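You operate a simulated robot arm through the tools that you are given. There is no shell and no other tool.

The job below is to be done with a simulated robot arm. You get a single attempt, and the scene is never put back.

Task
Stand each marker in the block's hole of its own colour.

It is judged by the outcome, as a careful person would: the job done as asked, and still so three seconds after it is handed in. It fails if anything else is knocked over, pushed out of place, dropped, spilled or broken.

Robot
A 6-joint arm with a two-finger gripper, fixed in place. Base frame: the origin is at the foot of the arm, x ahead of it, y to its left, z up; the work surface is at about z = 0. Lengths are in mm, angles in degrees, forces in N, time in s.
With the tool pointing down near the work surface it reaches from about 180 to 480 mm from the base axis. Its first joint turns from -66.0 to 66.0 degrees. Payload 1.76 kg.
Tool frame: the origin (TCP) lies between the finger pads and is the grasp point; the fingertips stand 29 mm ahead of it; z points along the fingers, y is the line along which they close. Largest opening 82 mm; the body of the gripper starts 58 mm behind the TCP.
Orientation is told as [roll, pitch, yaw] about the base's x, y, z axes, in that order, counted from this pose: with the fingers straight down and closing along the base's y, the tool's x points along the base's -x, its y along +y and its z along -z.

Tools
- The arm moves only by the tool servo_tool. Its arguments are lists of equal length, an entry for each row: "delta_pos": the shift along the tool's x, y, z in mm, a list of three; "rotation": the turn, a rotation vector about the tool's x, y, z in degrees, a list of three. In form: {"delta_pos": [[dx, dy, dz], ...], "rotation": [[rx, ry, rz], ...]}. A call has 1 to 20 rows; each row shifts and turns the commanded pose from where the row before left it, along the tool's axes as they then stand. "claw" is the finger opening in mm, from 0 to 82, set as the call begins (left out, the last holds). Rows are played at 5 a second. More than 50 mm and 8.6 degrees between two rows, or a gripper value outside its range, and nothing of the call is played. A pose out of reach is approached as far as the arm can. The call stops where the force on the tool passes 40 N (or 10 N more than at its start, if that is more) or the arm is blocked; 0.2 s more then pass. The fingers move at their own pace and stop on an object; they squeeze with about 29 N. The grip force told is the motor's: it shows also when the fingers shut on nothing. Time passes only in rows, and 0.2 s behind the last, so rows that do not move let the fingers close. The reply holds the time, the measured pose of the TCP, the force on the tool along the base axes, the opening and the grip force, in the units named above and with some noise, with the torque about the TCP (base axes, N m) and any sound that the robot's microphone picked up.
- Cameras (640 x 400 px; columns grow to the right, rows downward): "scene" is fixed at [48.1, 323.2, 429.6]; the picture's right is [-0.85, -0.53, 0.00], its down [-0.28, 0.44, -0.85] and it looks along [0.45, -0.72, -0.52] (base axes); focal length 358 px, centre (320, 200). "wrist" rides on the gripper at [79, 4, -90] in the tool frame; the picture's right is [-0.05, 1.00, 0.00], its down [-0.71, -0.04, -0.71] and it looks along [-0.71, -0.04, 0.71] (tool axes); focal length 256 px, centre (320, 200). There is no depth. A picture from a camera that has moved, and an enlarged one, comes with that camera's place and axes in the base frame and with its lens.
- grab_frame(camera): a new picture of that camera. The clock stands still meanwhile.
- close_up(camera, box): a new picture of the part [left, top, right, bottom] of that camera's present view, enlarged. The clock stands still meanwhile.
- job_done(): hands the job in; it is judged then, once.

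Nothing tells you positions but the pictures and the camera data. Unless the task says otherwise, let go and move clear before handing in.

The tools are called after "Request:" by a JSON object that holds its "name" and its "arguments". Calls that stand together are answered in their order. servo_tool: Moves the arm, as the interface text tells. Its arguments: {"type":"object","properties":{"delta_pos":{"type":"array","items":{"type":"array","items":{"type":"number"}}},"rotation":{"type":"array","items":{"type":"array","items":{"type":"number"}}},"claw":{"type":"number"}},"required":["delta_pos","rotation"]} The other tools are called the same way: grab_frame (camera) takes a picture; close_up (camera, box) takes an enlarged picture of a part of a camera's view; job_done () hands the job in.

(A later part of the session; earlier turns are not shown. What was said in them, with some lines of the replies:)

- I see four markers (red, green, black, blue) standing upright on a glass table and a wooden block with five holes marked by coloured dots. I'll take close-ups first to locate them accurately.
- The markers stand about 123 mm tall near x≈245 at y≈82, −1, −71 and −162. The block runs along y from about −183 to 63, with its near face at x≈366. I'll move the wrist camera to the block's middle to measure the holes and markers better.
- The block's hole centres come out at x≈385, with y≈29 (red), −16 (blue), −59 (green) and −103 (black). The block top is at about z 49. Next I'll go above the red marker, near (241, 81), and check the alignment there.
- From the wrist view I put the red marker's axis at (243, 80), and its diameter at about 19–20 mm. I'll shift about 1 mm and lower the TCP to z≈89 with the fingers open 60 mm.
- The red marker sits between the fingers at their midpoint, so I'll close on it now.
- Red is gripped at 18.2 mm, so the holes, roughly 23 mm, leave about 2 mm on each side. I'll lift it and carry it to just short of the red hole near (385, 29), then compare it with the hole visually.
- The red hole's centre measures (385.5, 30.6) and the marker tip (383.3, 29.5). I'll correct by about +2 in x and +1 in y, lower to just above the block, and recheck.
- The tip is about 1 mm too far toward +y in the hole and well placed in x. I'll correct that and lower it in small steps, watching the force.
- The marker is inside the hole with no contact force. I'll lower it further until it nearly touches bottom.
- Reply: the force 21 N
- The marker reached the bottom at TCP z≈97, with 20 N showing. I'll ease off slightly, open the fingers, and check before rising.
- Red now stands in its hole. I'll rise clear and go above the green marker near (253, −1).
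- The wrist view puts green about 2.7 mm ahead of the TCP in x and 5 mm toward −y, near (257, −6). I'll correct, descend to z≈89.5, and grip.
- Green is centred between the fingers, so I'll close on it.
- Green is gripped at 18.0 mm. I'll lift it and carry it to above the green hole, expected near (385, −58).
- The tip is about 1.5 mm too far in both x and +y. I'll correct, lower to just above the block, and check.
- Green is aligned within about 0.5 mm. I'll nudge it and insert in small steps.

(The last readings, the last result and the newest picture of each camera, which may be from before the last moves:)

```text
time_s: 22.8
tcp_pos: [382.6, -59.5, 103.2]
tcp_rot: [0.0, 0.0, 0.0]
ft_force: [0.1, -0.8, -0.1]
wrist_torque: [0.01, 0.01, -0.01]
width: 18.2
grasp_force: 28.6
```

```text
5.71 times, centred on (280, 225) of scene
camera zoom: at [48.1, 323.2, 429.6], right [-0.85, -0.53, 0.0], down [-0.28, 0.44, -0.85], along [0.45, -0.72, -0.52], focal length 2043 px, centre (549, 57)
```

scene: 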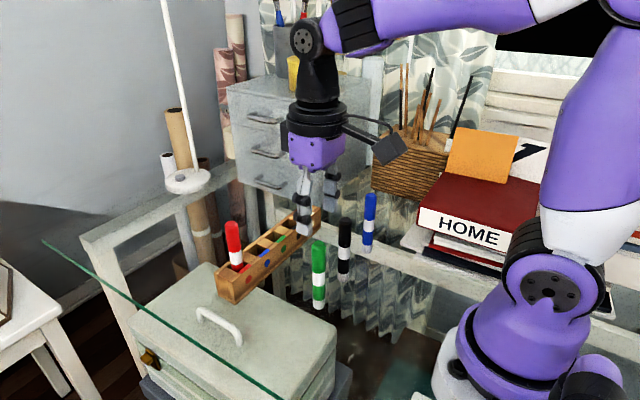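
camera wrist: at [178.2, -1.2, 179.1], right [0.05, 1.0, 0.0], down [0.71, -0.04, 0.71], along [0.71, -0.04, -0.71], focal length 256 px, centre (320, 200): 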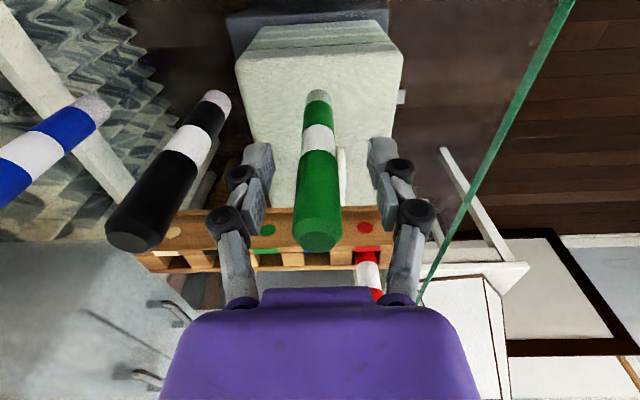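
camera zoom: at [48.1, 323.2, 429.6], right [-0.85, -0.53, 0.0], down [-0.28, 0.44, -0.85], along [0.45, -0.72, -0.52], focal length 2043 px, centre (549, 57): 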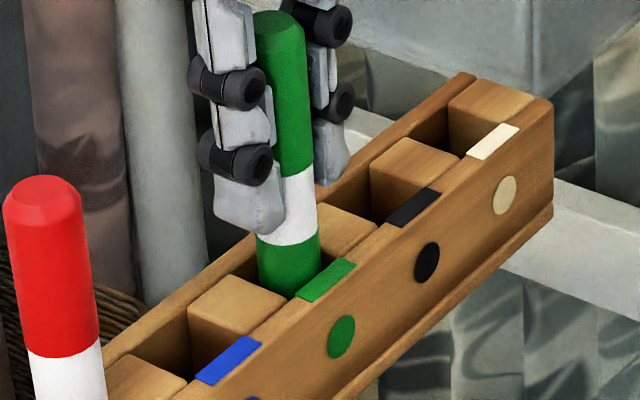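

Request:
{"name": "servo_tool", "arguments": {"delta_pos": [[0, 0, 3], [0, 0, 2], [0, 0, 1], [0, 0, 0.7], [0, 0, 0]], "rotation": [[0, 0, 0], [0, 0, 0], [0, 0, 0], [0, 0, 0], [0, 0, 0]]}}

```text
time_s: 24.0
tcp_pos: [383.8, -60.6, 97.6]
tcp_rot: [-0.1, -0.1, 0.0]
ft_force: [-3.3, 0.2, 18.3]
wrist_torque: [0.04, 0.34, 0.03]
width: 18.3
grasp_force: 28.5
```

Green has touched bottom. I'll ease off and release.

Request:
{"name": "servo_tool", "arguments": {"delta_pos": [[0, 0, -0.8], [0, 0, 0]], "rotation": [[0, 0, 0], [0, 0, 0]]}}

Request:
{"name": "servo_tool", "arguments": {"delta_pos": [[0, 0, 0], [0, 0, 0], [0, 0, 0]], "rotation": [[0, 0, 0], [0, 0, 0], [0, 0, 0]], "claw": 42}}

Request:
{"name": "close_up", "arguments": {"camera": "scene", "box": [220, 180, 340, 280]}}

```text
time_s: 24.6
tcp_pos: [384.0, -61.2, 99.2]
tcp_rot: [0.1, -0.1, 0.0]
ft_force: [2.5, 1.9, 9.8]
wrist_torque: [0.05, -0.2, 0.03]
width: 18.0
grasp_force: 28.7
```

```text
time_s: 25.4
tcp_pos: [382.5, -60.3, 96.8]
tcp_rot: [-0.1, 0.0, 0.0]
ft_force: [0.4, 0.9, -0.8]
wrist_torque: [0.0, -0.05, 0.0]
width: 42.2
grasp_force: 0.0
```

```text
4.00 times, centred on (280, 230) of scene
camera zoom: at [48.1, 323.2, 429.6], right [-0.85, -0.53, 0.0], down [-0.28, 0.44, -0.85], along [0.45, -0.72, -0.52], focal length 1430 px, centre (480, 80)
```

zoom: 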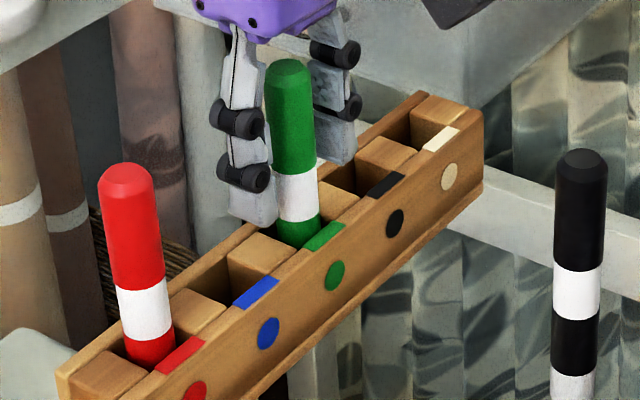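

Green stands in its hole. Black and blue will have neighbours, so I'll turn the tool 90° so the fingers close along x for those two. Next I'll rise, move over the black marker near (254, −78), and rotate.

Request:
{"name": "servo_tool", "arguments": {"delta_pos": [[0, 0, -20], [0, 0, -30], [0, 0, -30], [0, 0, -30], [0, 0, -30], [32, -4.5, 0], [32, -4.5, 0], [32, -4.5, 0], [32, -4.5, 0]], "rotation": [[0, 0, 0], [0, 0, 0], [0, 0, 0], [0, 0, 0], [0, 0, 0], [0, 0, 0], [0, 0, 0], [0, 0, 0], [0, 0, 0]]}}

Request:
{"name": "servo_tool", "arguments": {"delta_pos": [[0, 0, 0], [0, 0, 0], [0, 0, 0], [0, 0, 0], [0, 0, 0], [0, 0, 0], [0, 0, 0], [0, 0, 0], [0, 0, 0], [0, 0, 0], [0, 0, 0], [0, 0, 0]], "rotation": [[0, 0, 8.1818], [0, 0, 8.1818], [0, 0, 8.1818], [0, 0, 8.1818], [0, 0, 8.1818], [0, 0, 8.1818], [0, 0, 8.1818], [0, 0, 8.1818], [0, 0, 8.1818], [0, 0, 8.1818], [0, 0, 8.1818], [0, 0, 0]], "claw": 50}}

Request:
{"name": "grab_frame", "arguments": {"camera": "wrist"}}

Request:
{"name": "grab_frame", "arguments": {"camera": "scene"}}

```text
time_s: 27.4
tcp_pos: [253.6, -76.9, 237.6]
tcp_rot: [0.0, 0.0, 0.1]
ft_force: [-0.6, 0.3, -0.6]
wrist_torque: [0.01, 0.0, -0.03]
width: 42.1
grasp_force: 0.1
```

```text
time_s: 30.0
tcp_pos: [257.0, -78.7, 238.7]
tcp_rot: [-0.1, 0.0, -90.1]
ft_force: [-0.1, 0.1, -0.4]
wrist_torque: [0.03, -0.03, 0.02]
width: 50.1
grasp_force: 0.0
```

```text
taken
camera wrist: at [260.0, 0.8, 327.8], right [1.0, -0.05, 0.0], down [-0.04, -0.71, 0.71], along [-0.04, -0.71, -0.71], focal length 256 px, centre (320, 200)
```

wrist: 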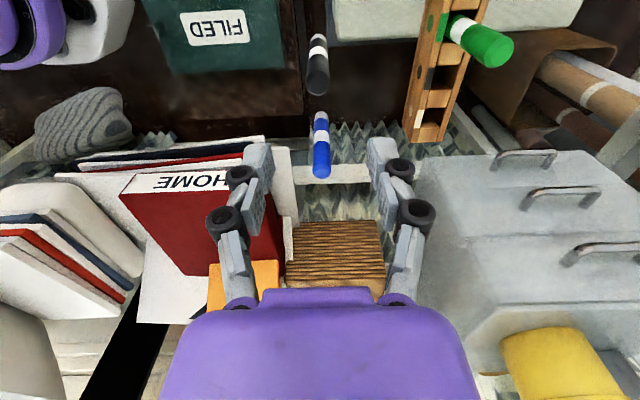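

```text
taken
```

scene: 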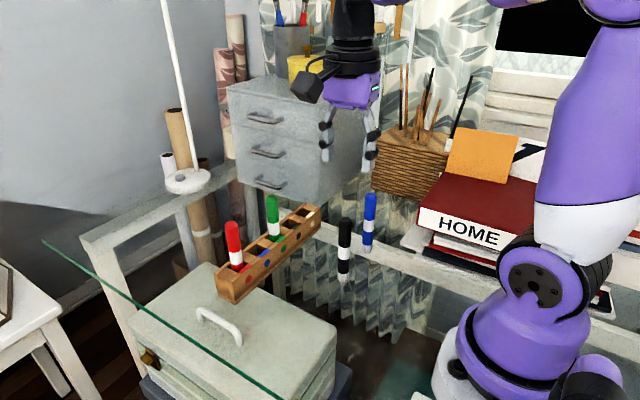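

Request:
{"name": "close_up", "arguments": {"camera": "wrist", "box": [272, 30, 368, 100]}}

Request:
{"name": "close_up", "arguments": {"camera": "wrist", "box": [272, 105, 368, 185]}}

Request:
{"name": "close_up", "arguments": {"camera": "wrist", "box": [390, 0, 530, 150]}}

```text
5.71 times, centred on (320, 65) of wrist
camera zoom: at [260.0, 0.8, 327.8], right [1.0, -0.05, 0.0], down [-0.04, -0.71, 0.71], along [-0.04, -0.71, -0.71], focal length 1463 px, centre (320, 971)
```

zoom: 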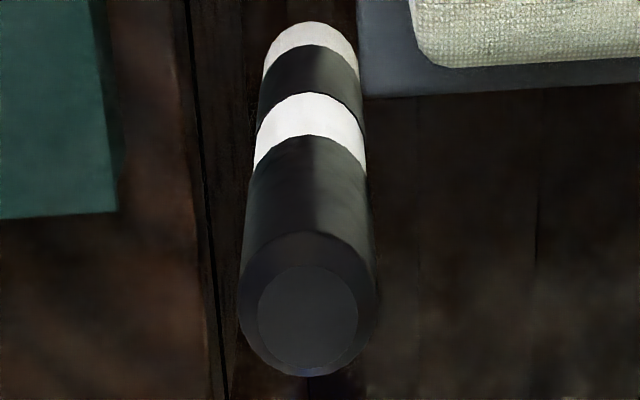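

```text
5.00 times, centred on (320, 145) of wrist
camera zoom: at [260.0, 0.8, 327.8], right [1.0, -0.05, 0.0], down [-0.04, -0.71, 0.71], along [-0.04, -0.71, -0.71], focal length 1280 px, centre (320, 475)
```

zoom: 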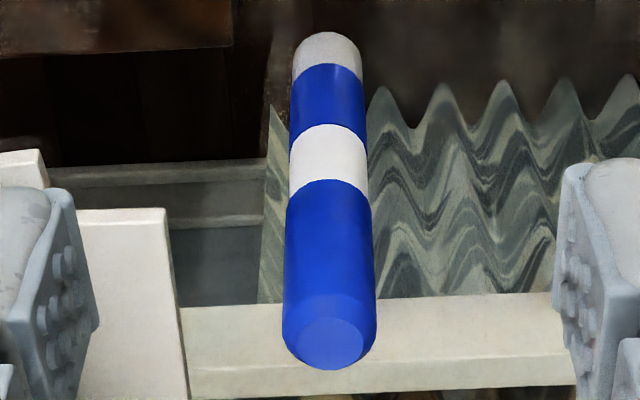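

```text
2.67 times, centred on (460, 75) of wrist
camera zoom: at [260.0, 0.8, 327.8], right [1.0, -0.05, 0.0], down [-0.04, -0.71, 0.71], along [-0.04, -0.71, -0.71], focal length 683 px, centre (-53, 533)
```

zoom: 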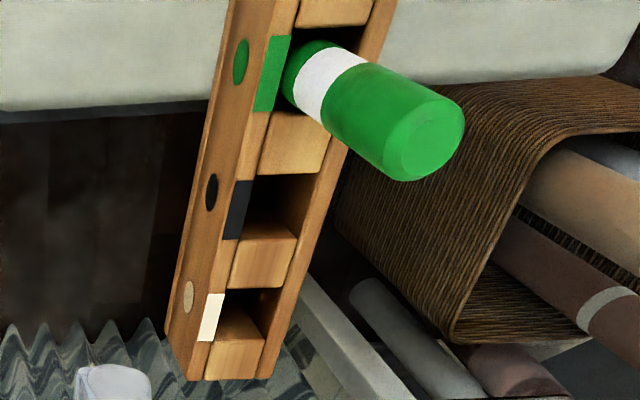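

Black measures (254.3, −77.3) and blue (253.6, −167). I'll align on black and descend to the grip height.

Request:
{"name": "servo_tool", "arguments": {"delta_pos": [[0.9, -1.7, 0], [0, 0, 25], [0, 0, 25], [0, 0, 25], [0, 0, 25], [0, 0, 25], [0, 0, 23], [0, 0, 0]], "rotation": [[0, 0, 0], [0, 0, 0], [0, 0, 0], [0, 0, 0], [0, 0, 0], [0, 0, 0], [0, 0, 0], [0, 0, 0]]}}

Request:
{"name": "grab_frame", "arguments": {"camera": "wrist"}}

Request:
{"name": "close_up", "arguments": {"camera": "scene", "box": [270, 160, 410, 290]}}

```text
time_s: 31.8
tcp_pos: [254.0, -77.0, 89.6]
tcp_rot: [0.0, 0.0, -90.0]
ft_force: [0.3, 1.1, -0.2]
wrist_torque: [0.02, -0.02, 0.0]
width: 50.2
grasp_force: 0.0
```

```text
taken
camera wrist: at [259.1, 2.5, 179.1], right [1.0, -0.05, 0.0], down [-0.04, -0.71, 0.71], along [-0.04, -0.71, -0.71], focal length 256 px, centre (320, 200)
```

wrist: 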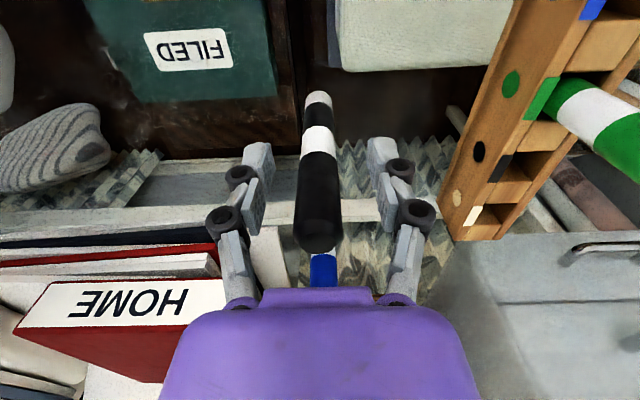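

```text
3.08 times, centred on (340, 225) of scene
camera zoom: at [48.1, 323.2, 429.6], right [-0.85, -0.53, 0.0], down [-0.28, 0.44, -0.85], along [0.45, -0.72, -0.52], focal length 1100 px, centre (258, 123)
```

zoom: 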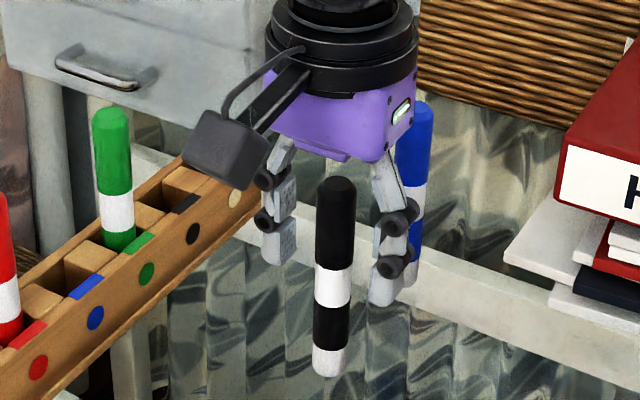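

Request:
{"name": "servo_tool", "arguments": {"delta_pos": [[0, 0, 0], [0, 0, 0], [0, 0, 0], [0, 0, 0]], "rotation": [[0, 0, 0], [0, 0, 0], [0, 0, 0], [0, 0, 0]], "claw": 5}}

Request:
{"name": "close_up", "arguments": {"camera": "wrist", "box": [220, 70, 420, 270]}}

```text
time_s: 32.8
tcp_pos: [254.1, -76.3, 89.6]
tcp_rot: [0.0, 0.1, -90.0]
ft_force: [0.6, -0.2, 2.2]
wrist_torque: [0.01, -0.04, 0.02]
width: 18.1
grasp_force: 28.8
```

```text
2.00 times, centred on (320, 170) of wrist
camera zoom: at [259.2, 2.5, 179.4], right [1.0, -0.05, 0.0], down [-0.04, -0.71, 0.71], along [-0.04, -0.71, -0.71], focal length 512 px, centre (320, 260)
```

zoom: 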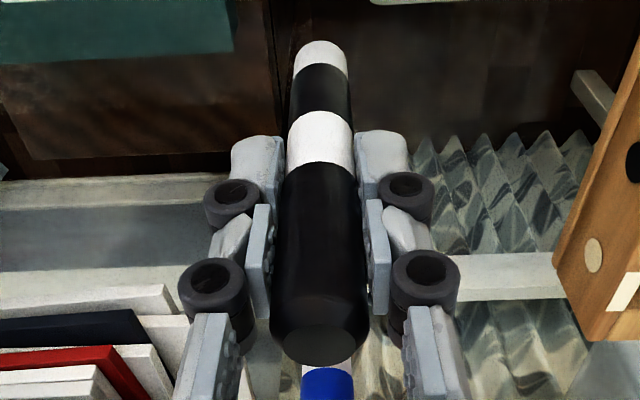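

Black is gripped, about 1.5 mm from the TCP toward −y. I'll lift it and carry it to above the black hole, expected near (383.5, −104.7).

Request:
{"name": "servo_tool", "arguments": {"delta_pos": [[0, 0, -10], [0, 0, -25], [0, 0, -25], [0, 0, -25], [-6.7, 32.4, 0], [-6.7, 32.4, 0], [-6.7, 32.4, 0], [-6.6, 32.3, 0], [0, 0, 0]], "rotation": [[0, 0, 0], [0, 0, 0], [0, 0, 0], [0, 0, 0], [0, 0, 0], [0, 0, 0], [0, 0, 0], [0, 0, 0], [0, 0, 0]]}}

Request:
{"name": "grab_frame", "arguments": {"camera": "wrist"}}

Request:
{"name": "close_up", "arguments": {"camera": "wrist", "box": [240, 60, 400, 160]}}

Request:
{"name": "close_up", "arguments": {"camera": "scene", "box": [210, 150, 350, 260]}}

```text
time_s: 34.8
tcp_pos: [383.6, -103.7, 175.1]
tcp_rot: [0.0, 0.0, -90.0]
ft_force: [-0.3, -0.3, -1.0]
wrist_torque: [-0.03, -0.02, -0.01]
width: 18.1
grasp_force: 28.9
```

```text
taken
camera wrist: at [388.8, -24.5, 264.8], right [1.0, -0.05, 0.0], down [-0.04, -0.71, 0.71], along [-0.04, -0.71, -0.71], focal length 256 px, centre (320, 200)
```

wrist: 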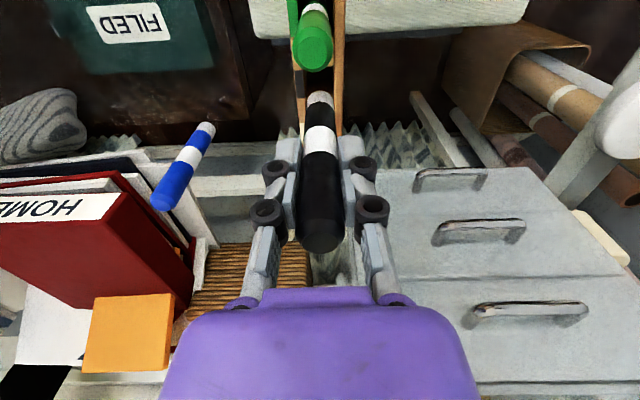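

```text
4.00 times, centred on (320, 110) of wrist
camera zoom: at [388.8, -24.5, 264.8], right [1.0, -0.05, 0.0], down [-0.04, -0.71, 0.71], along [-0.04, -0.71, -0.71], focal length 1024 px, centre (320, 560)
```

zoom: 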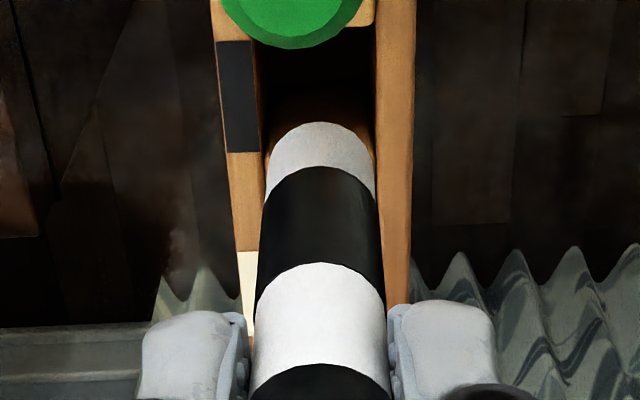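

```text
3.64 times, centred on (280, 205) of scene
camera zoom: at [48.1, 323.2, 429.6], right [-0.85, -0.53, 0.0], down [-0.28, 0.44, -0.85], along [0.45, -0.72, -0.52], focal length 1300 px, centre (466, 182)
```

zoom: 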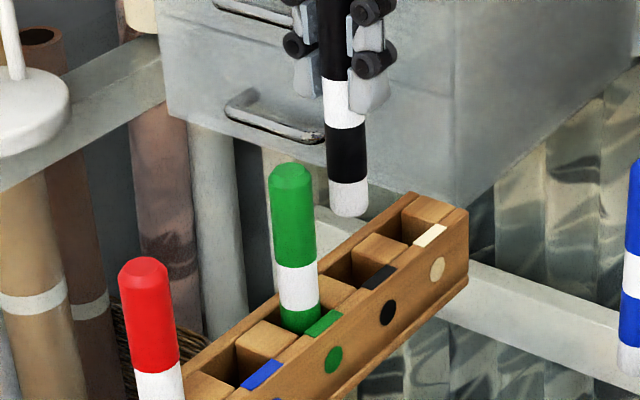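

Black's tip looks right in y and about 1–1.5 mm too far in +x. I'll correct by −1 mm, lower to just above the block, and look closely.

Request:
{"name": "servo_tool", "arguments": {"delta_pos": [[0, -1, 0], [0, 0, 15], [0, 0, 14], [0, 0, 0]], "rotation": [[0, 0, 0], [0, 0, 0], [0, 0, 0], [0, 0, 0]]}}

Request:
{"name": "close_up", "arguments": {"camera": "wrist", "box": [272, 60, 368, 120]}}

Request:
{"name": "close_up", "arguments": {"camera": "scene", "box": [260, 190, 330, 250]}}

```text
time_s: 35.8
tcp_pos: [382.3, -103.5, 147.3]
tcp_rot: [0.0, 0.1, -90.0]
ft_force: [0.2, 0.1, -0.4]
wrist_torque: [0.02, 0.01, -0.03]
width: 18.3
grasp_force: 28.7
```

```text
6.67 times, centred on (320, 90) of wrist
camera zoom: at [387.9, -24.0, 236.0], right [1.0, -0.05, 0.0], down [-0.04, -0.71, 0.71], along [-0.04, -0.71, -0.71], focal length 1707 px, centre (320, 933)
```

zoom: 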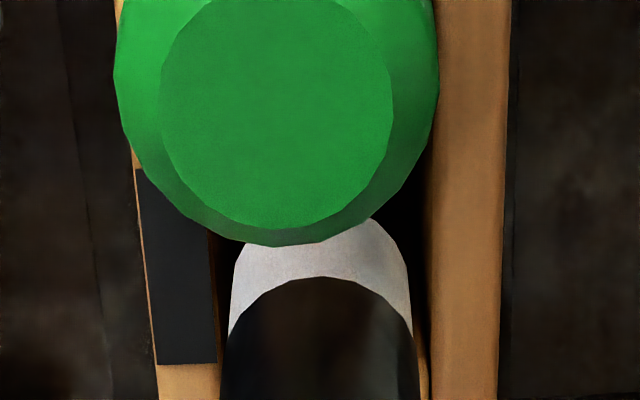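

```text
6.67 times, centred on (295, 220) of scene
camera zoom: at [48.1, 323.2, 429.6], right [-0.85, -0.53, 0.0], down [-0.28, 0.44, -0.85], along [0.45, -0.72, -0.52], focal length 2384 px, centre (487, 67)
```

zoom: 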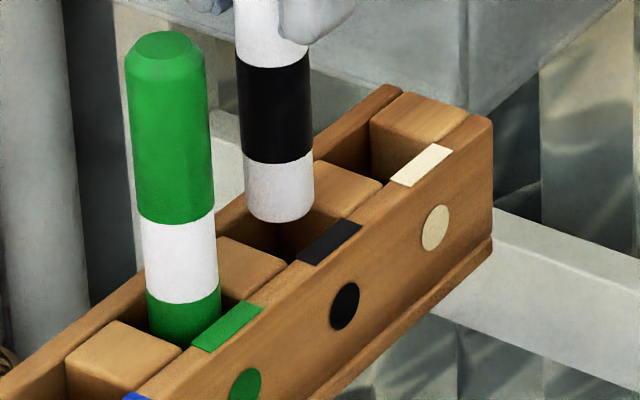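

The alignment in x is good, and y needs about −0.8 mm. I'll adjust and insert in small steps.

Request:
{"name": "servo_tool", "arguments": {"delta_pos": [[-0.8, 0, 0], [0, 0, 5], [0, 0, 5], [0, 0, 5], [0, 0, 5], [0, 0, 0]], "rotation": [[0, 0, 0], [0, 0, 0], [0, 0, 0], [0, 0, 0], [0, 0, 0], [0, 0, 0]]}}

Request:
{"name": "close_up", "arguments": {"camera": "wrist", "box": [260, 60, 380, 135]}}

Request:
{"name": "close_up", "arguments": {"camera": "scene", "box": [260, 190, 330, 250]}}

```text
time_s: 37.2
tcp_pos: [382.3, -104.7, 124.9]
tcp_rot: [0.0, 0.1, -90.0]
ft_force: [0.3, 0.5, -0.3]
wrist_torque: [0.02, 0.01, -0.01]
width: 18.3
grasp_force: 29.5
```

```text
5.33 times, centred on (320, 98) of wrist
camera zoom: at [387.0, -25.4, 215.1], right [1.0, -0.05, 0.0], down [-0.04, -0.71, 0.71], along [-0.04, -0.71, -0.71], focal length 1365 px, centre (320, 747)
```

zoom: 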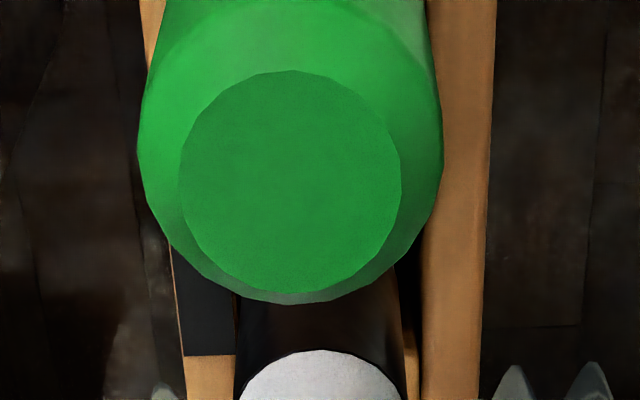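

```text
6.67 times, centred on (295, 220) of scene
camera zoom: at [48.1, 323.2, 429.6], right [-0.85, -0.53, 0.0], down [-0.28, 0.44, -0.85], along [0.45, -0.72, -0.52], focal length 2384 px, centre (487, 67)
```

zoom: 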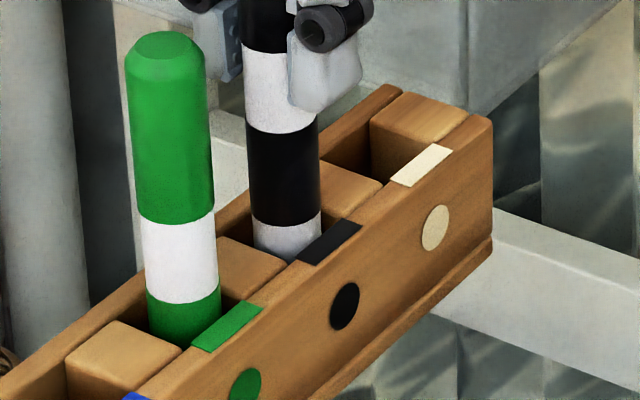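

Black is entering cleanly with no force. I'll continue down with a 0.5 mm trim in x.

Request:
{"name": "servo_tool", "arguments": {"delta_pos": [[0, 0.5, 5], [0, 0, 6], [0, 0, 6], [0, 0, 6], [0, 0, 2], [0, 0, 0]], "rotation": [[0, 0, 0], [0, 0, 0], [0, 0, 0], [0, 0, 0], [0, 0, 0], [0, 0, 0]]}}

```text
time_s: 38.6
tcp_pos: [382.7, -102.6, 100.7]
tcp_rot: [0.0, 0.0, -90.0]
ft_force: [0.3, -0.2, 0.1]
wrist_torque: [0.03, 0.04, -0.01]
width: 18.4
grasp_force: 29.1
```

Request:
{"name": "servo_tool", "arguments": {"delta_pos": [[0, 0, 2], [0, 0, 1], [0, 0, 0.8], [0, 0, 0]], "rotation": [[0, 0, 0], [0, 0, 0], [0, 0, 0], [0, 0, 0]]}}

```text
time_s: 39.6
tcp_pos: [381.8, -104.5, 98.5]
tcp_rot: [-0.1, 0.1, -90.0]
ft_force: [-0.7, 0.9, 4.1]
wrist_torque: [0.13, 0.02, 0.0]
width: 18.2
grasp_force: 28.8
```

Black has just touched bottom. I'll release it with a modest opening.

Request:
{"name": "servo_tool", "arguments": {"delta_pos": [[0, 0, 0], [0, 0, 0], [0, 0, 0]], "rotation": [[0, 0, 0], [0, 0, 0], [0, 0, 0]], "claw": 38}}

Request:
{"name": "close_up", "arguments": {"camera": "scene", "box": [220, 160, 340, 260]}}

Request:
{"name": "grab_frame", "arguments": {"camera": "wrist"}}

```text
time_s: 40.4
tcp_pos: [383.5, -104.8, 96.9]
tcp_rot: [0.0, 0.0, -90.1]
ft_force: [-0.2, -0.6, 0.3]
wrist_torque: [-0.03, 0.0, -0.02]
width: 38.2
grasp_force: 0.0
```

```text
4.00 times, centred on (280, 210) of scene
camera zoom: at [48.1, 323.2, 429.6], right [-0.85, -0.53, 0.0], down [-0.28, 0.44, -0.85], along [0.45, -0.72, -0.52], focal length 1430 px, centre (480, 160)
```

zoom: 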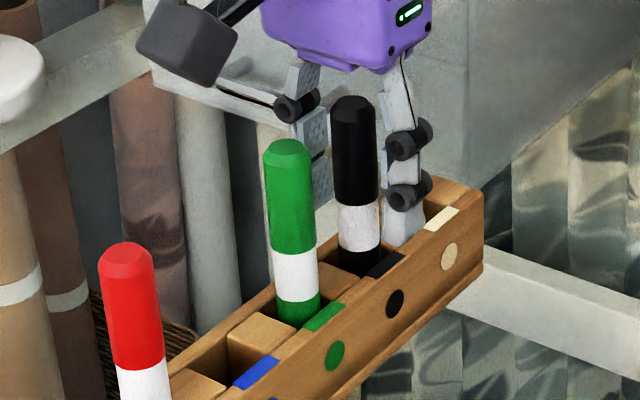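

```text
taken
camera wrist: at [386.8, -25.2, 187.0], right [1.0, -0.05, 0.0], down [-0.04, -0.71, 0.71], along [-0.04, -0.71, -0.71], focal length 256 px, centre (320, 200)
```

wrist: 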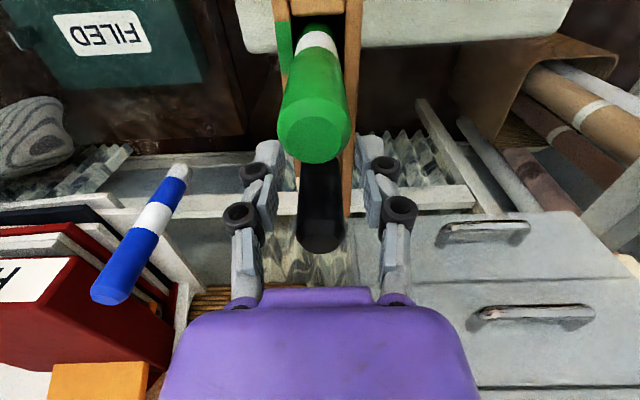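

Black stands in its hole. Next I'll rise and move over the blue marker near (253.6, −167).

Request:
{"name": "servo_tool", "arguments": {"delta_pos": [[0, 0, -20], [0, 0, -30], [0, 0, -30], [0, 0, -30], [0, 0, -30], [-16, -32.4, 0], [-16, -32.4, 0], [-16, -32.4, 0], [-15, -32.4, 0], [0, 0, 0]], "rotation": [[0, 0, 0], [0, 0, 0], [0, 0, 0], [0, 0, 0], [0, 0, 0], [0, 0, 0], [0, 0, 0], [0, 0, 0], [0, 0, 0], [0, 0, 0]]}}

Request:
{"name": "grab_frame", "arguments": {"camera": "wrist"}}

Request:
{"name": "grab_frame", "arguments": {"camera": "scene"}}

Request:
{"name": "close_up", "arguments": {"camera": "wrist", "box": [272, 30, 368, 100]}}

```text
time_s: 42.6
tcp_pos: [249.6, -165.8, 236.4]
tcp_rot: [0.0, -0.1, -90.0]
ft_force: [0.0, -0.3, 0.0]
wrist_torque: [-0.03, 0.03, 0.0]
width: 38.0
grasp_force: 0.1
```

```text
taken
camera wrist: at [255.1, -87.9, 327.2], right [1.0, -0.05, 0.0], down [-0.04, -0.71, 0.71], along [-0.04, -0.71, -0.71], focal length 256 px, centre (320, 200)
```

wrist: 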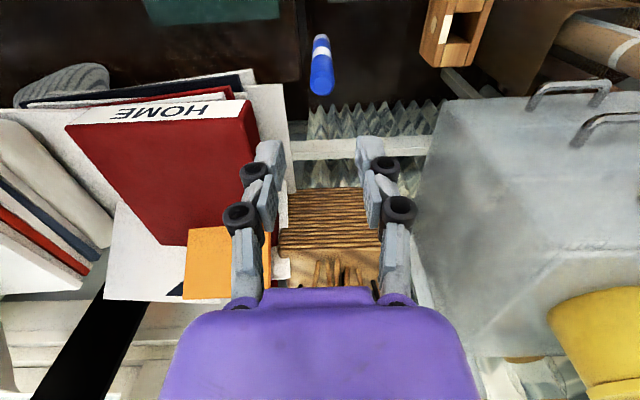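

```text
taken
```

scene: 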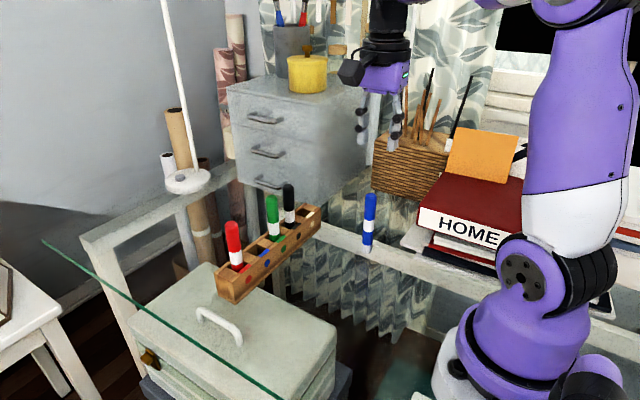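

```text
5.71 times, centred on (320, 65) of wrist
camera zoom: at [255.1, -87.9, 327.2], right [1.0, -0.05, 0.0], down [-0.04, -0.71, 0.71], along [-0.04, -0.71, -0.71], focal length 1463 px, centre (320, 971)
```

zoom: 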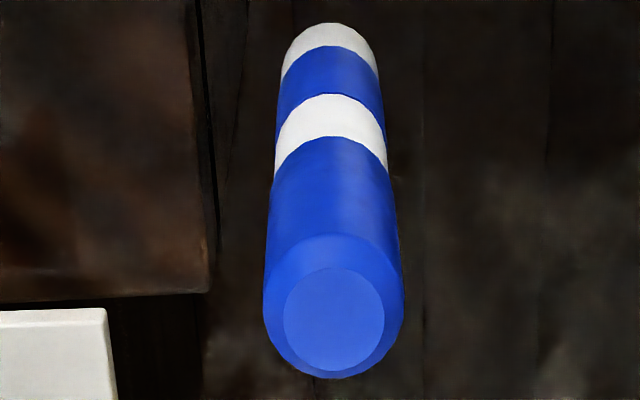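

Blue is about 1.9 mm ahead of the TCP in x and 0.4 mm in y. I'll align, open to 50 mm, and descend in two stages.

Request:
{"name": "servo_tool", "arguments": {"delta_pos": [[0.4, 1.9, 0], [0, 0, 25], [0, 0, 25], [0, 0, 25], [0, 0, 25], [0, 0, 25], [0, 0, 22.5], [0, 0, 0]], "rotation": [[0, 0, 0], [0, 0, 0], [0, 0, 0], [0, 0, 0], [0, 0, 0], [0, 0, 0], [0, 0, 0], [0, 0, 0]], "claw": 50}}

Request:
{"name": "grab_frame", "arguments": {"camera": "wrist"}}

Request:
{"name": "close_up", "arguments": {"camera": "scene", "box": [300, 140, 440, 270]}}

```text
time_s: 44.4
tcp_pos: [252.4, -165.4, 90.0]
tcp_rot: [0.0, 0.0, -89.9]
ft_force: [-0.1, 0.5, 0.1]
wrist_torque: [-0.01, 0.02, -0.01]
width: 49.9
grasp_force: 0.0
```

```text
taken
camera wrist: at [257.1, -86.4, 180.1], right [1.0, -0.05, 0.0], down [-0.04, -0.71, 0.71], along [-0.04, -0.71, -0.71], focal length 256 px, centre (320, 200)
```

wrist: 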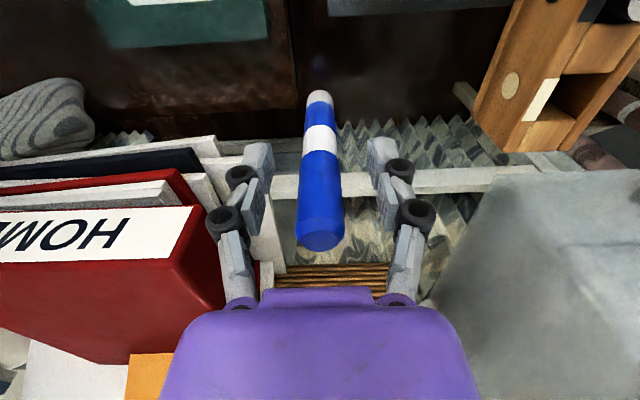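

```text
3.08 times, centred on (370, 205) of scene
camera zoom: at [48.1, 323.2, 429.6], right [-0.85, -0.53, 0.0], down [-0.28, 0.44, -0.85], along [0.45, -0.72, -0.52], focal length 1100 px, centre (166, 185)
```

zoom: 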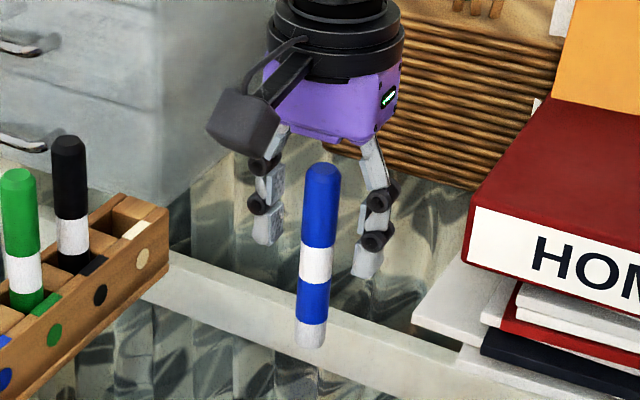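

Blue is centred between the fingers with nothing else nearby, so I'll close on it.

Request:
{"name": "servo_tool", "arguments": {"delta_pos": [[0, 0, 0], [0, 0, 0], [0, 0, 0], [0, 0, 0]], "rotation": [[0, 0, 0], [0, 0, 0], [0, 0, 0], [0, 0, 0]], "claw": 5}}

Request:
{"name": "close_up", "arguments": {"camera": "wrist", "box": [220, 70, 420, 270]}}

```text
time_s: 45.4
tcp_pos: [251.9, -165.1, 89.9]
tcp_rot: [0.1, -0.1, -90.0]
ft_force: [0.3, -1.0, 8.9]
wrist_torque: [-0.07, -0.01, -0.02]
width: 18.1
grasp_force: 28.7
```

```text
2.00 times, centred on (320, 170) of wrist
camera zoom: at [257.2, -86.6, 180.5], right [1.0, -0.05, 0.0], down [-0.04, -0.71, 0.71], along [-0.04, -0.71, -0.71], focal length 512 px, centre (320, 260)
```

zoom: 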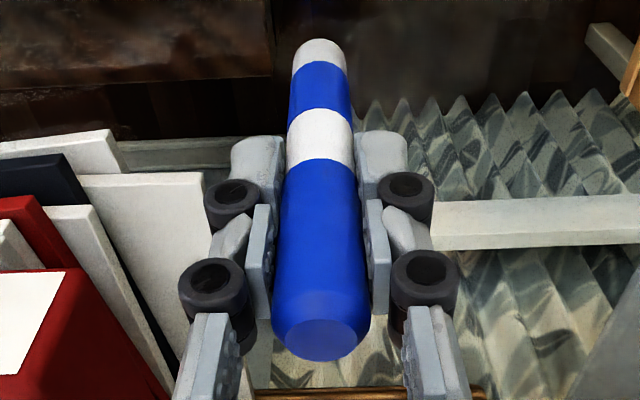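

Blue is gripped. I'll lift it high enough to clear the standing markers, travel along y first, then go out to above the blue hole near (385, −14.5).

Request:
{"name": "servo_tool", "arguments": {"delta_pos": [[0, 0, -10], [0, 0, -25], [0, 0, -25], [0, 0, -25], [0, 0, -25], [0, 0, -25], [0, 0, -12], [38, 0, 0], [38, 0, 0], [38, 0, 0], [38, 0, 0], [0, 33, 0], [0, 33, 0], [0, 33, 0], [0, 33.5, 0], [0, 0, 0]], "rotation": [[0, 0, 0], [0, 0, 0], [0, 0, 0], [0, 0, 0], [0, 0, 0], [0, 0, 0], [0, 0, 0], [0, 0, 0], [0, 0, 0], [0, 0, 0], [0, 0, 0], [0, 0, 0], [0, 0, 0], [0, 0, 0], [0, 0, 0], [0, 0, 0]]}}

Request:
{"name": "grab_frame", "arguments": {"camera": "wrist"}}

Request:
{"name": "grab_frame", "arguments": {"camera": "scene"}}

Request:
{"name": "close_up", "arguments": {"camera": "wrist", "box": [260, 0, 380, 75]}}

```text
time_s: 48.8
tcp_pos: [386.2, -16.4, 235.5]
tcp_rot: [-0.1, 0.0, -89.9]
ft_force: [-0.3, -0.3, -0.1]
wrist_torque: [0.03, 0.01, 0.01]
width: 17.9
grasp_force: 29.3
```

```text
taken
camera wrist: at [391.6, 63.7, 325.2], right [1.0, -0.05, 0.0], down [-0.04, -0.71, 0.71], along [-0.04, -0.71, -0.71], focal length 256 px, centre (320, 200)
```

wrist: 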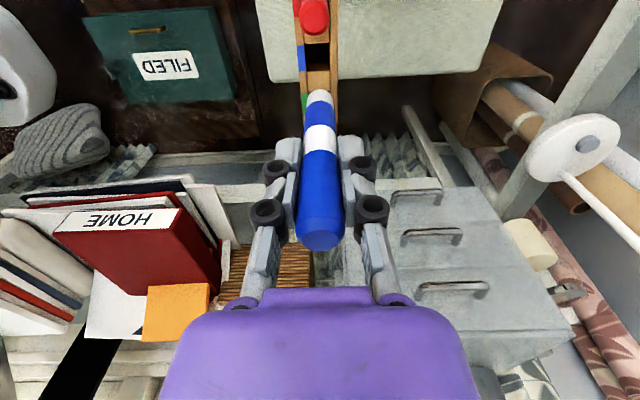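

```text
taken
```

scene: 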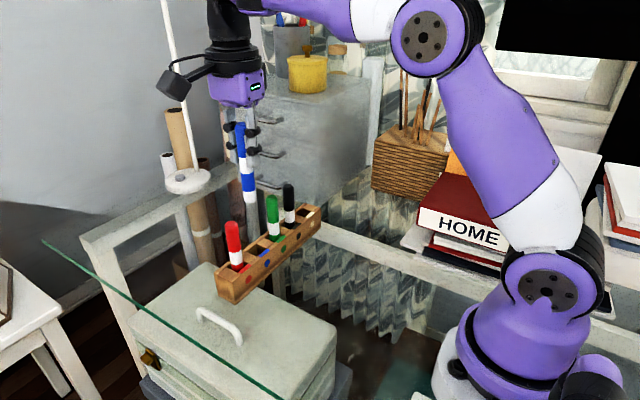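

```text
5.33 times, centred on (320, 38) of wrist
camera zoom: at [391.6, 63.7, 325.2], right [1.0, -0.05, 0.0], down [-0.04, -0.71, 0.71], along [-0.04, -0.71, -0.71], focal length 1365 px, centre (320, 1067)
```

zoom: 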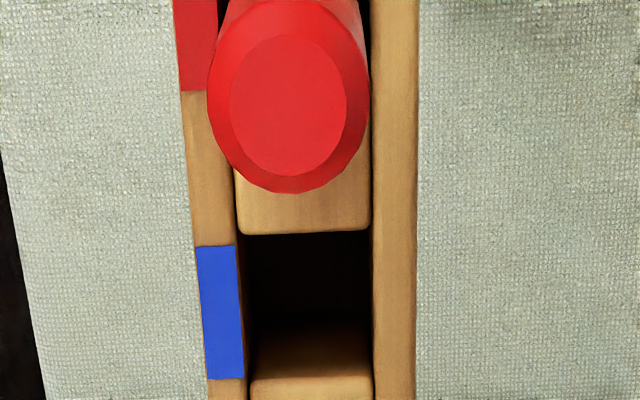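

The hole sits about 2.4 mm toward −x and 0.7 mm toward +y from the held marker. I'll correct, lower partway between the red and green markers, and check.

Request:
{"name": "servo_tool", "arguments": {"delta_pos": [[0.7, -2.3, 0], [0, 0, 20], [0, 0, 20], [0, 0, 21], [0, 0, 0]], "rotation": [[0, 0, 0], [0, 0, 0], [0, 0, 0], [0, 0, 0], [0, 0, 0]]}}

Request:
{"name": "close_up", "arguments": {"camera": "wrist", "box": [240, 40, 400, 140]}}

Request:
{"name": "close_up", "arguments": {"camera": "scene", "box": [210, 180, 330, 290]}}

```text
time_s: 50.0
tcp_pos: [383.8, -14.5, 175.3]
tcp_rot: [0.0, 0.0, -90.0]
ft_force: [-0.1, -0.2, -0.6]
wrist_torque: [-0.01, -0.01, -0.02]
width: 18.2
grasp_force: 28.6
```

```text
4.00 times, centred on (320, 90) of wrist
camera zoom: at [388.5, 64.2, 265.0], right [1.0, -0.05, 0.0], down [-0.04, -0.71, 0.71], along [-0.04, -0.71, -0.71], focal length 1024 px, centre (320, 640)
```

zoom: 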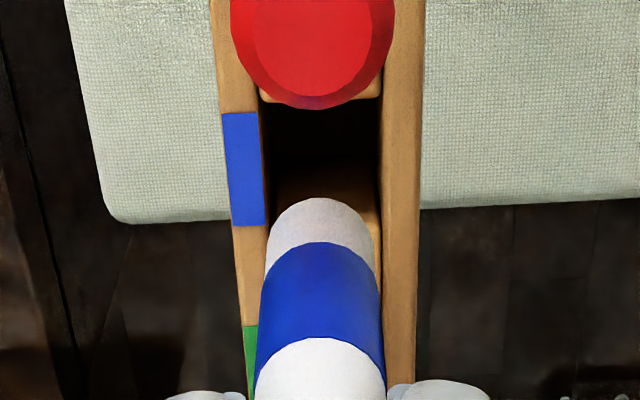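

```text
3.64 times, centred on (270, 235) of scene
camera zoom: at [48.1, 323.2, 429.6], right [-0.85, -0.53, 0.0], down [-0.28, 0.44, -0.85], along [0.45, -0.72, -0.52], focal length 1300 px, centre (502, 73)
```

zoom: 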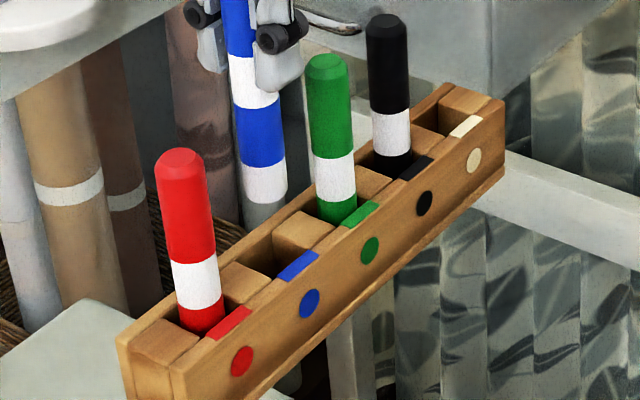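

Request:
{"name": "servo_tool", "arguments": {"delta_pos": [[0.8, -0.4, 0], [0, 0, 15], [0, 0, 14], [0, 0, 0]], "rotation": [[0, 0, 0], [0, 0, 0], [0, 0, 0], [0, 0, 0]]}}

Request:
{"name": "close_up", "arguments": {"camera": "wrist", "box": [272, 60, 368, 120]}}

Request:
{"name": "close_up", "arguments": {"camera": "scene", "box": [230, 210, 300, 270]}}

```text
time_s: 51.0
tcp_pos: [384.8, -14.1, 145.7]
tcp_rot: [0.1, 0.0, -90.0]
ft_force: [0.4, 0.0, -0.4]
wrist_torque: [0.02, -0.01, -0.04]
width: 18.2
grasp_force: 29.3
```

```text
6.67 times, centred on (320, 90) of wrist
camera zoom: at [389.3, 65.4, 235.4], right [1.0, -0.05, 0.0], down [-0.04, -0.71, 0.71], along [-0.04, -0.71, -0.71], focal length 1707 px, centre (320, 933)
```

zoom: 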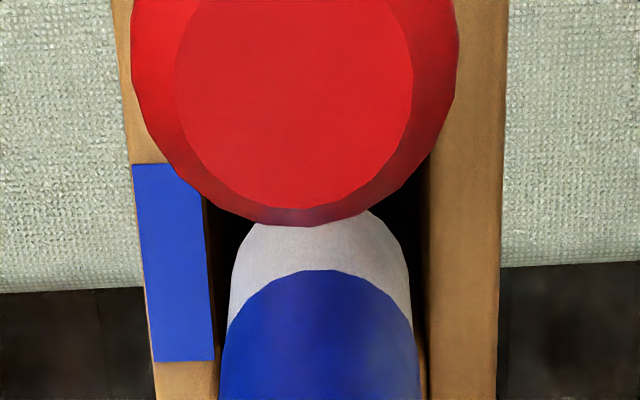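

```text
6.67 times, centred on (265, 240) of scene
camera zoom: at [48.1, 323.2, 429.6], right [-0.85, -0.53, 0.0], down [-0.28, 0.44, -0.85], along [0.45, -0.72, -0.52], focal length 2384 px, centre (687, -67)
```

zoom: 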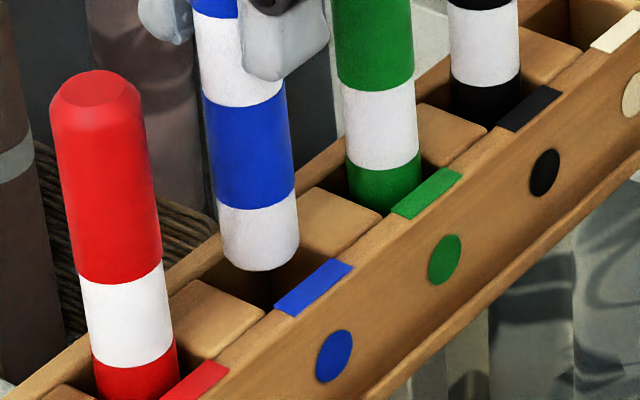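

Blue is aligned with its hole. I'll insert it in small steps while watching forces.

Request:
{"name": "servo_tool", "arguments": {"delta_pos": [[-0.2, 0, 0], [0, 0, 5], [0, 0, 5], [0, 0, 5], [0, 0, 5], [0, 0, 0]], "rotation": [[0, 0, 0], [0, 0, 0], [0, 0, 0], [0, 0, 0], [0, 0, 0], [0, 0, 0]]}}

Request:
{"name": "close_up", "arguments": {"camera": "scene", "box": [230, 210, 300, 270]}}

```text
time_s: 52.4
tcp_pos: [385.5, -13.5, 126.3]
tcp_rot: [0.0, -0.1, -90.0]
ft_force: [1.1, 0.2, 0.4]
wrist_torque: [-0.01, -0.01, -0.04]
width: 17.8
grasp_force: 29.8
```

```text
6.67 times, centred on (265, 240) of scene
camera zoom: at [48.1, 323.2, 429.6], right [-0.85, -0.53, 0.0], down [-0.28, 0.44, -0.85], along [0.45, -0.72, -0.52], focal length 2384 px, centre (687, -67)
```

zoom: 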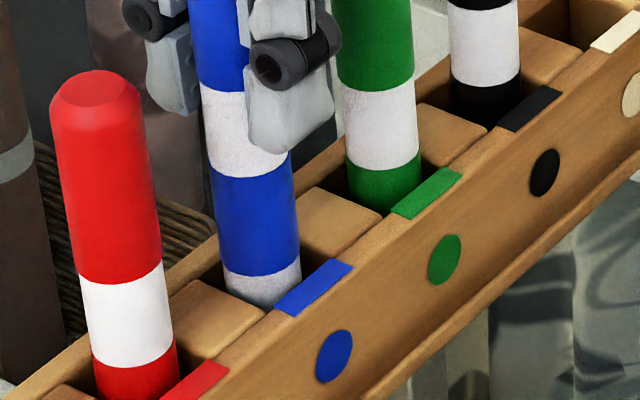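

Blue is in the hole with no contact force. I'll continue down to the bottom.

Request:
{"name": "servo_tool", "arguments": {"delta_pos": [[0, 0, 6], [0, 0, 6], [0, 0, 6], [0, 0, 5], [0, 0, 2], [0, 0, 0]], "rotation": [[0, 0, 0], [0, 0, 0], [0, 0, 0], [0, 0, 0], [0, 0, 0], [0, 0, 0]]}}

```text
time_s: 53.8
tcp_pos: [385.1, -12.4, 101.4]
tcp_rot: [-0.1, 0.0, -89.9]
ft_force: [0.5, 0.8, -1.3]
wrist_torque: [0.01, -0.01, 0.03]
width: 17.9
grasp_force: 29.2
```

Request:
{"name": "servo_tool", "arguments": {"delta_pos": [[0, 0, 2], [0, 0, 1], [0, 0, 0.7], [0, 0, 0]], "rotation": [[0, 0, 0], [0, 0, 0], [0, 0, 0], [0, 0, 0]]}}

```text
time_s: 54.8
tcp_pos: [384.1, -14.7, 99.5]
tcp_rot: [0.1, 0.1, -89.9]
ft_force: [0.2, -0.6, 7.2]
wrist_torque: [-0.05, 0.03, -0.04]
width: 17.7
grasp_force: 29.4
```

Blue has touched bottom with a light force. I'll release it and check.

Request:
{"name": "servo_tool", "arguments": {"delta_pos": [[0, 0, 0], [0, 0, 0], [0, 0, 0]], "rotation": [[0, 0, 0], [0, 0, 0], [0, 0, 0]], "claw": 38}}

Request:
{"name": "close_up", "arguments": {"camera": "scene", "box": [200, 170, 340, 300]}}

Request:
{"name": "grab_frame", "arguments": {"camera": "wrist"}}

```text
time_s: 55.6
tcp_pos: [385.0, -14.2, 97.5]
tcp_rot: [0.0, 0.0, -90.0]
ft_force: [0.1, 0.2, 0.3]
wrist_torque: [-0.02, 0.04, 0.01]
width: 37.9
grasp_force: 0.0
```

```text
3.08 times, centred on (270, 235) of scene
camera zoom: at [48.1, 323.2, 429.6], right [-0.85, -0.53, 0.0], down [-0.28, 0.44, -0.85], along [0.45, -0.72, -0.52], focal length 1100 px, centre (474, 92)
```

zoom: 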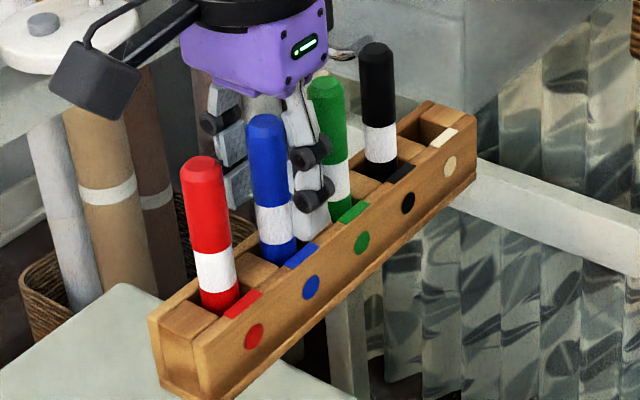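

```text
taken
camera wrist: at [389.1, 65.3, 187.9], right [1.0, -0.05, 0.0], down [-0.04, -0.71, 0.71], along [-0.04, -0.71, -0.71], focal length 256 px, centre (320, 200)
```

wrist: 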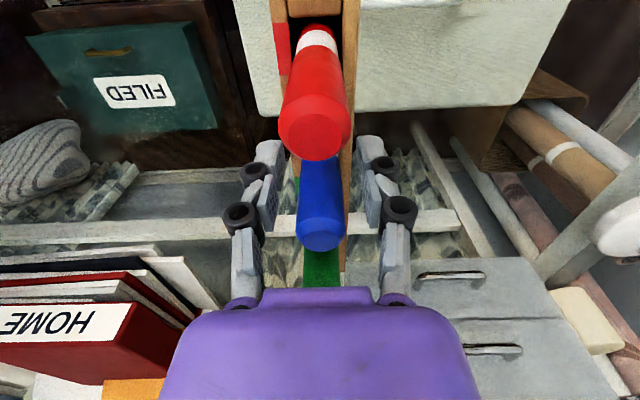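

All four markers are in their own holes. I'll rise straight up and move back clear for a final check.

Request:
{"name": "servo_tool", "arguments": {"delta_pos": [[0, 0, -15], [0, 0, -25], [0, 0, -30], [0, 0, -30], [0, 0, -40], [0, -33, 0], [0, -33, 0], [0, -33, 0], [0, 0, 0], [0, 0, 0], [0, 0, 0]], "rotation": [[0, 0, 0], [0, 0, 0], [0, 0, 0], [0, 0, 0], [0, 0, 0], [0, 0, 0], [0, 0, 0], [0, 0, 0], [0, 0, 0], [0, 0, 0], [0, 0, 0]]}}

Request:
{"name": "grab_frame", "arguments": {"camera": "scene"}}

Request:
{"name": "close_up", "arguments": {"camera": "scene", "box": [200, 170, 340, 310]}}

Request:
{"name": "grab_frame", "arguments": {"camera": "wrist"}}

```text
time_s: 58.0
tcp_pos: [284.4, -14.9, 237.0]
tcp_rot: [0.0, 0.0, -90.0]
ft_force: [-0.8, 0.4, -0.4]
wrist_torque: [0.0, -0.02, 0.0]
width: 37.9
grasp_force: 0.1
```

```text
taken
```

scene: 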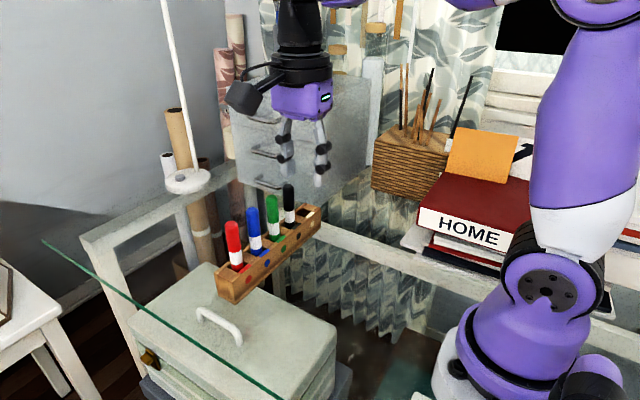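

```text
2.86 times, centred on (270, 240) of scene
camera zoom: at [48.1, 323.2, 429.6], right [-0.85, -0.53, 0.0], down [-0.28, 0.44, -0.85], along [0.45, -0.72, -0.52], focal length 1022 px, centre (463, 86)
```

zoom: 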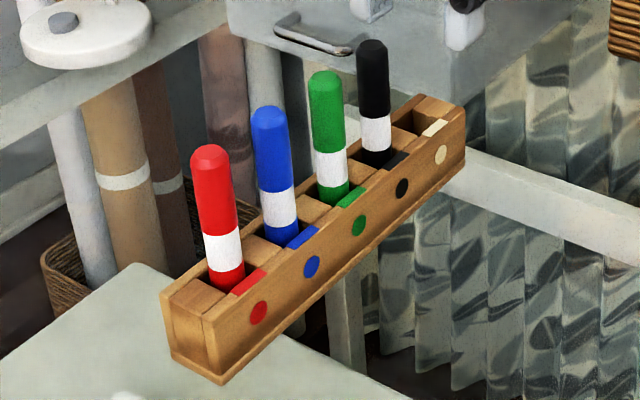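

```text
taken
camera wrist: at [289.0, 65.3, 327.2], right [1.0, -0.05, 0.0], down [-0.04, -0.71, 0.71], along [-0.04, -0.71, -0.71], focal length 256 px, centre (320, 200)
```

wrist: 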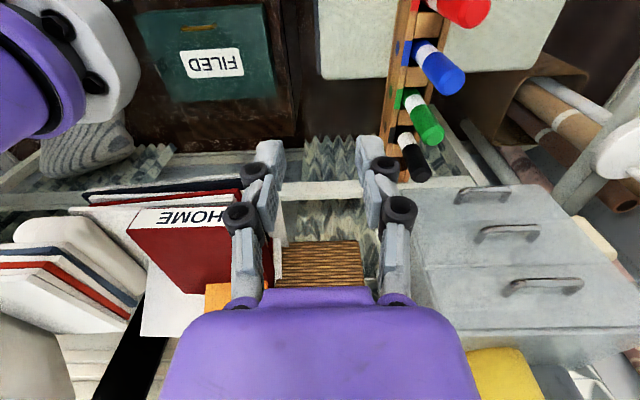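

All four markers stand upright in the holes of their own colours, and the block does not look moved. The gripper is open and well clear, so I'm handing the job in.

Request:
{"name": "job_done", "arguments": {}}

```text
The job is handed in.
```

The red, blue, green and black markers each stand upright in the block's hole of their own colour. The fifth hole, with the pale dot, is empty because there was no marker for it.

The holes are about 5 mm wider than the markers, so a marker may lean very slightly. In the last pictures nothing was knocked over and the block looked unmoved. The gripper was open and clear of everything when I handed the job in.
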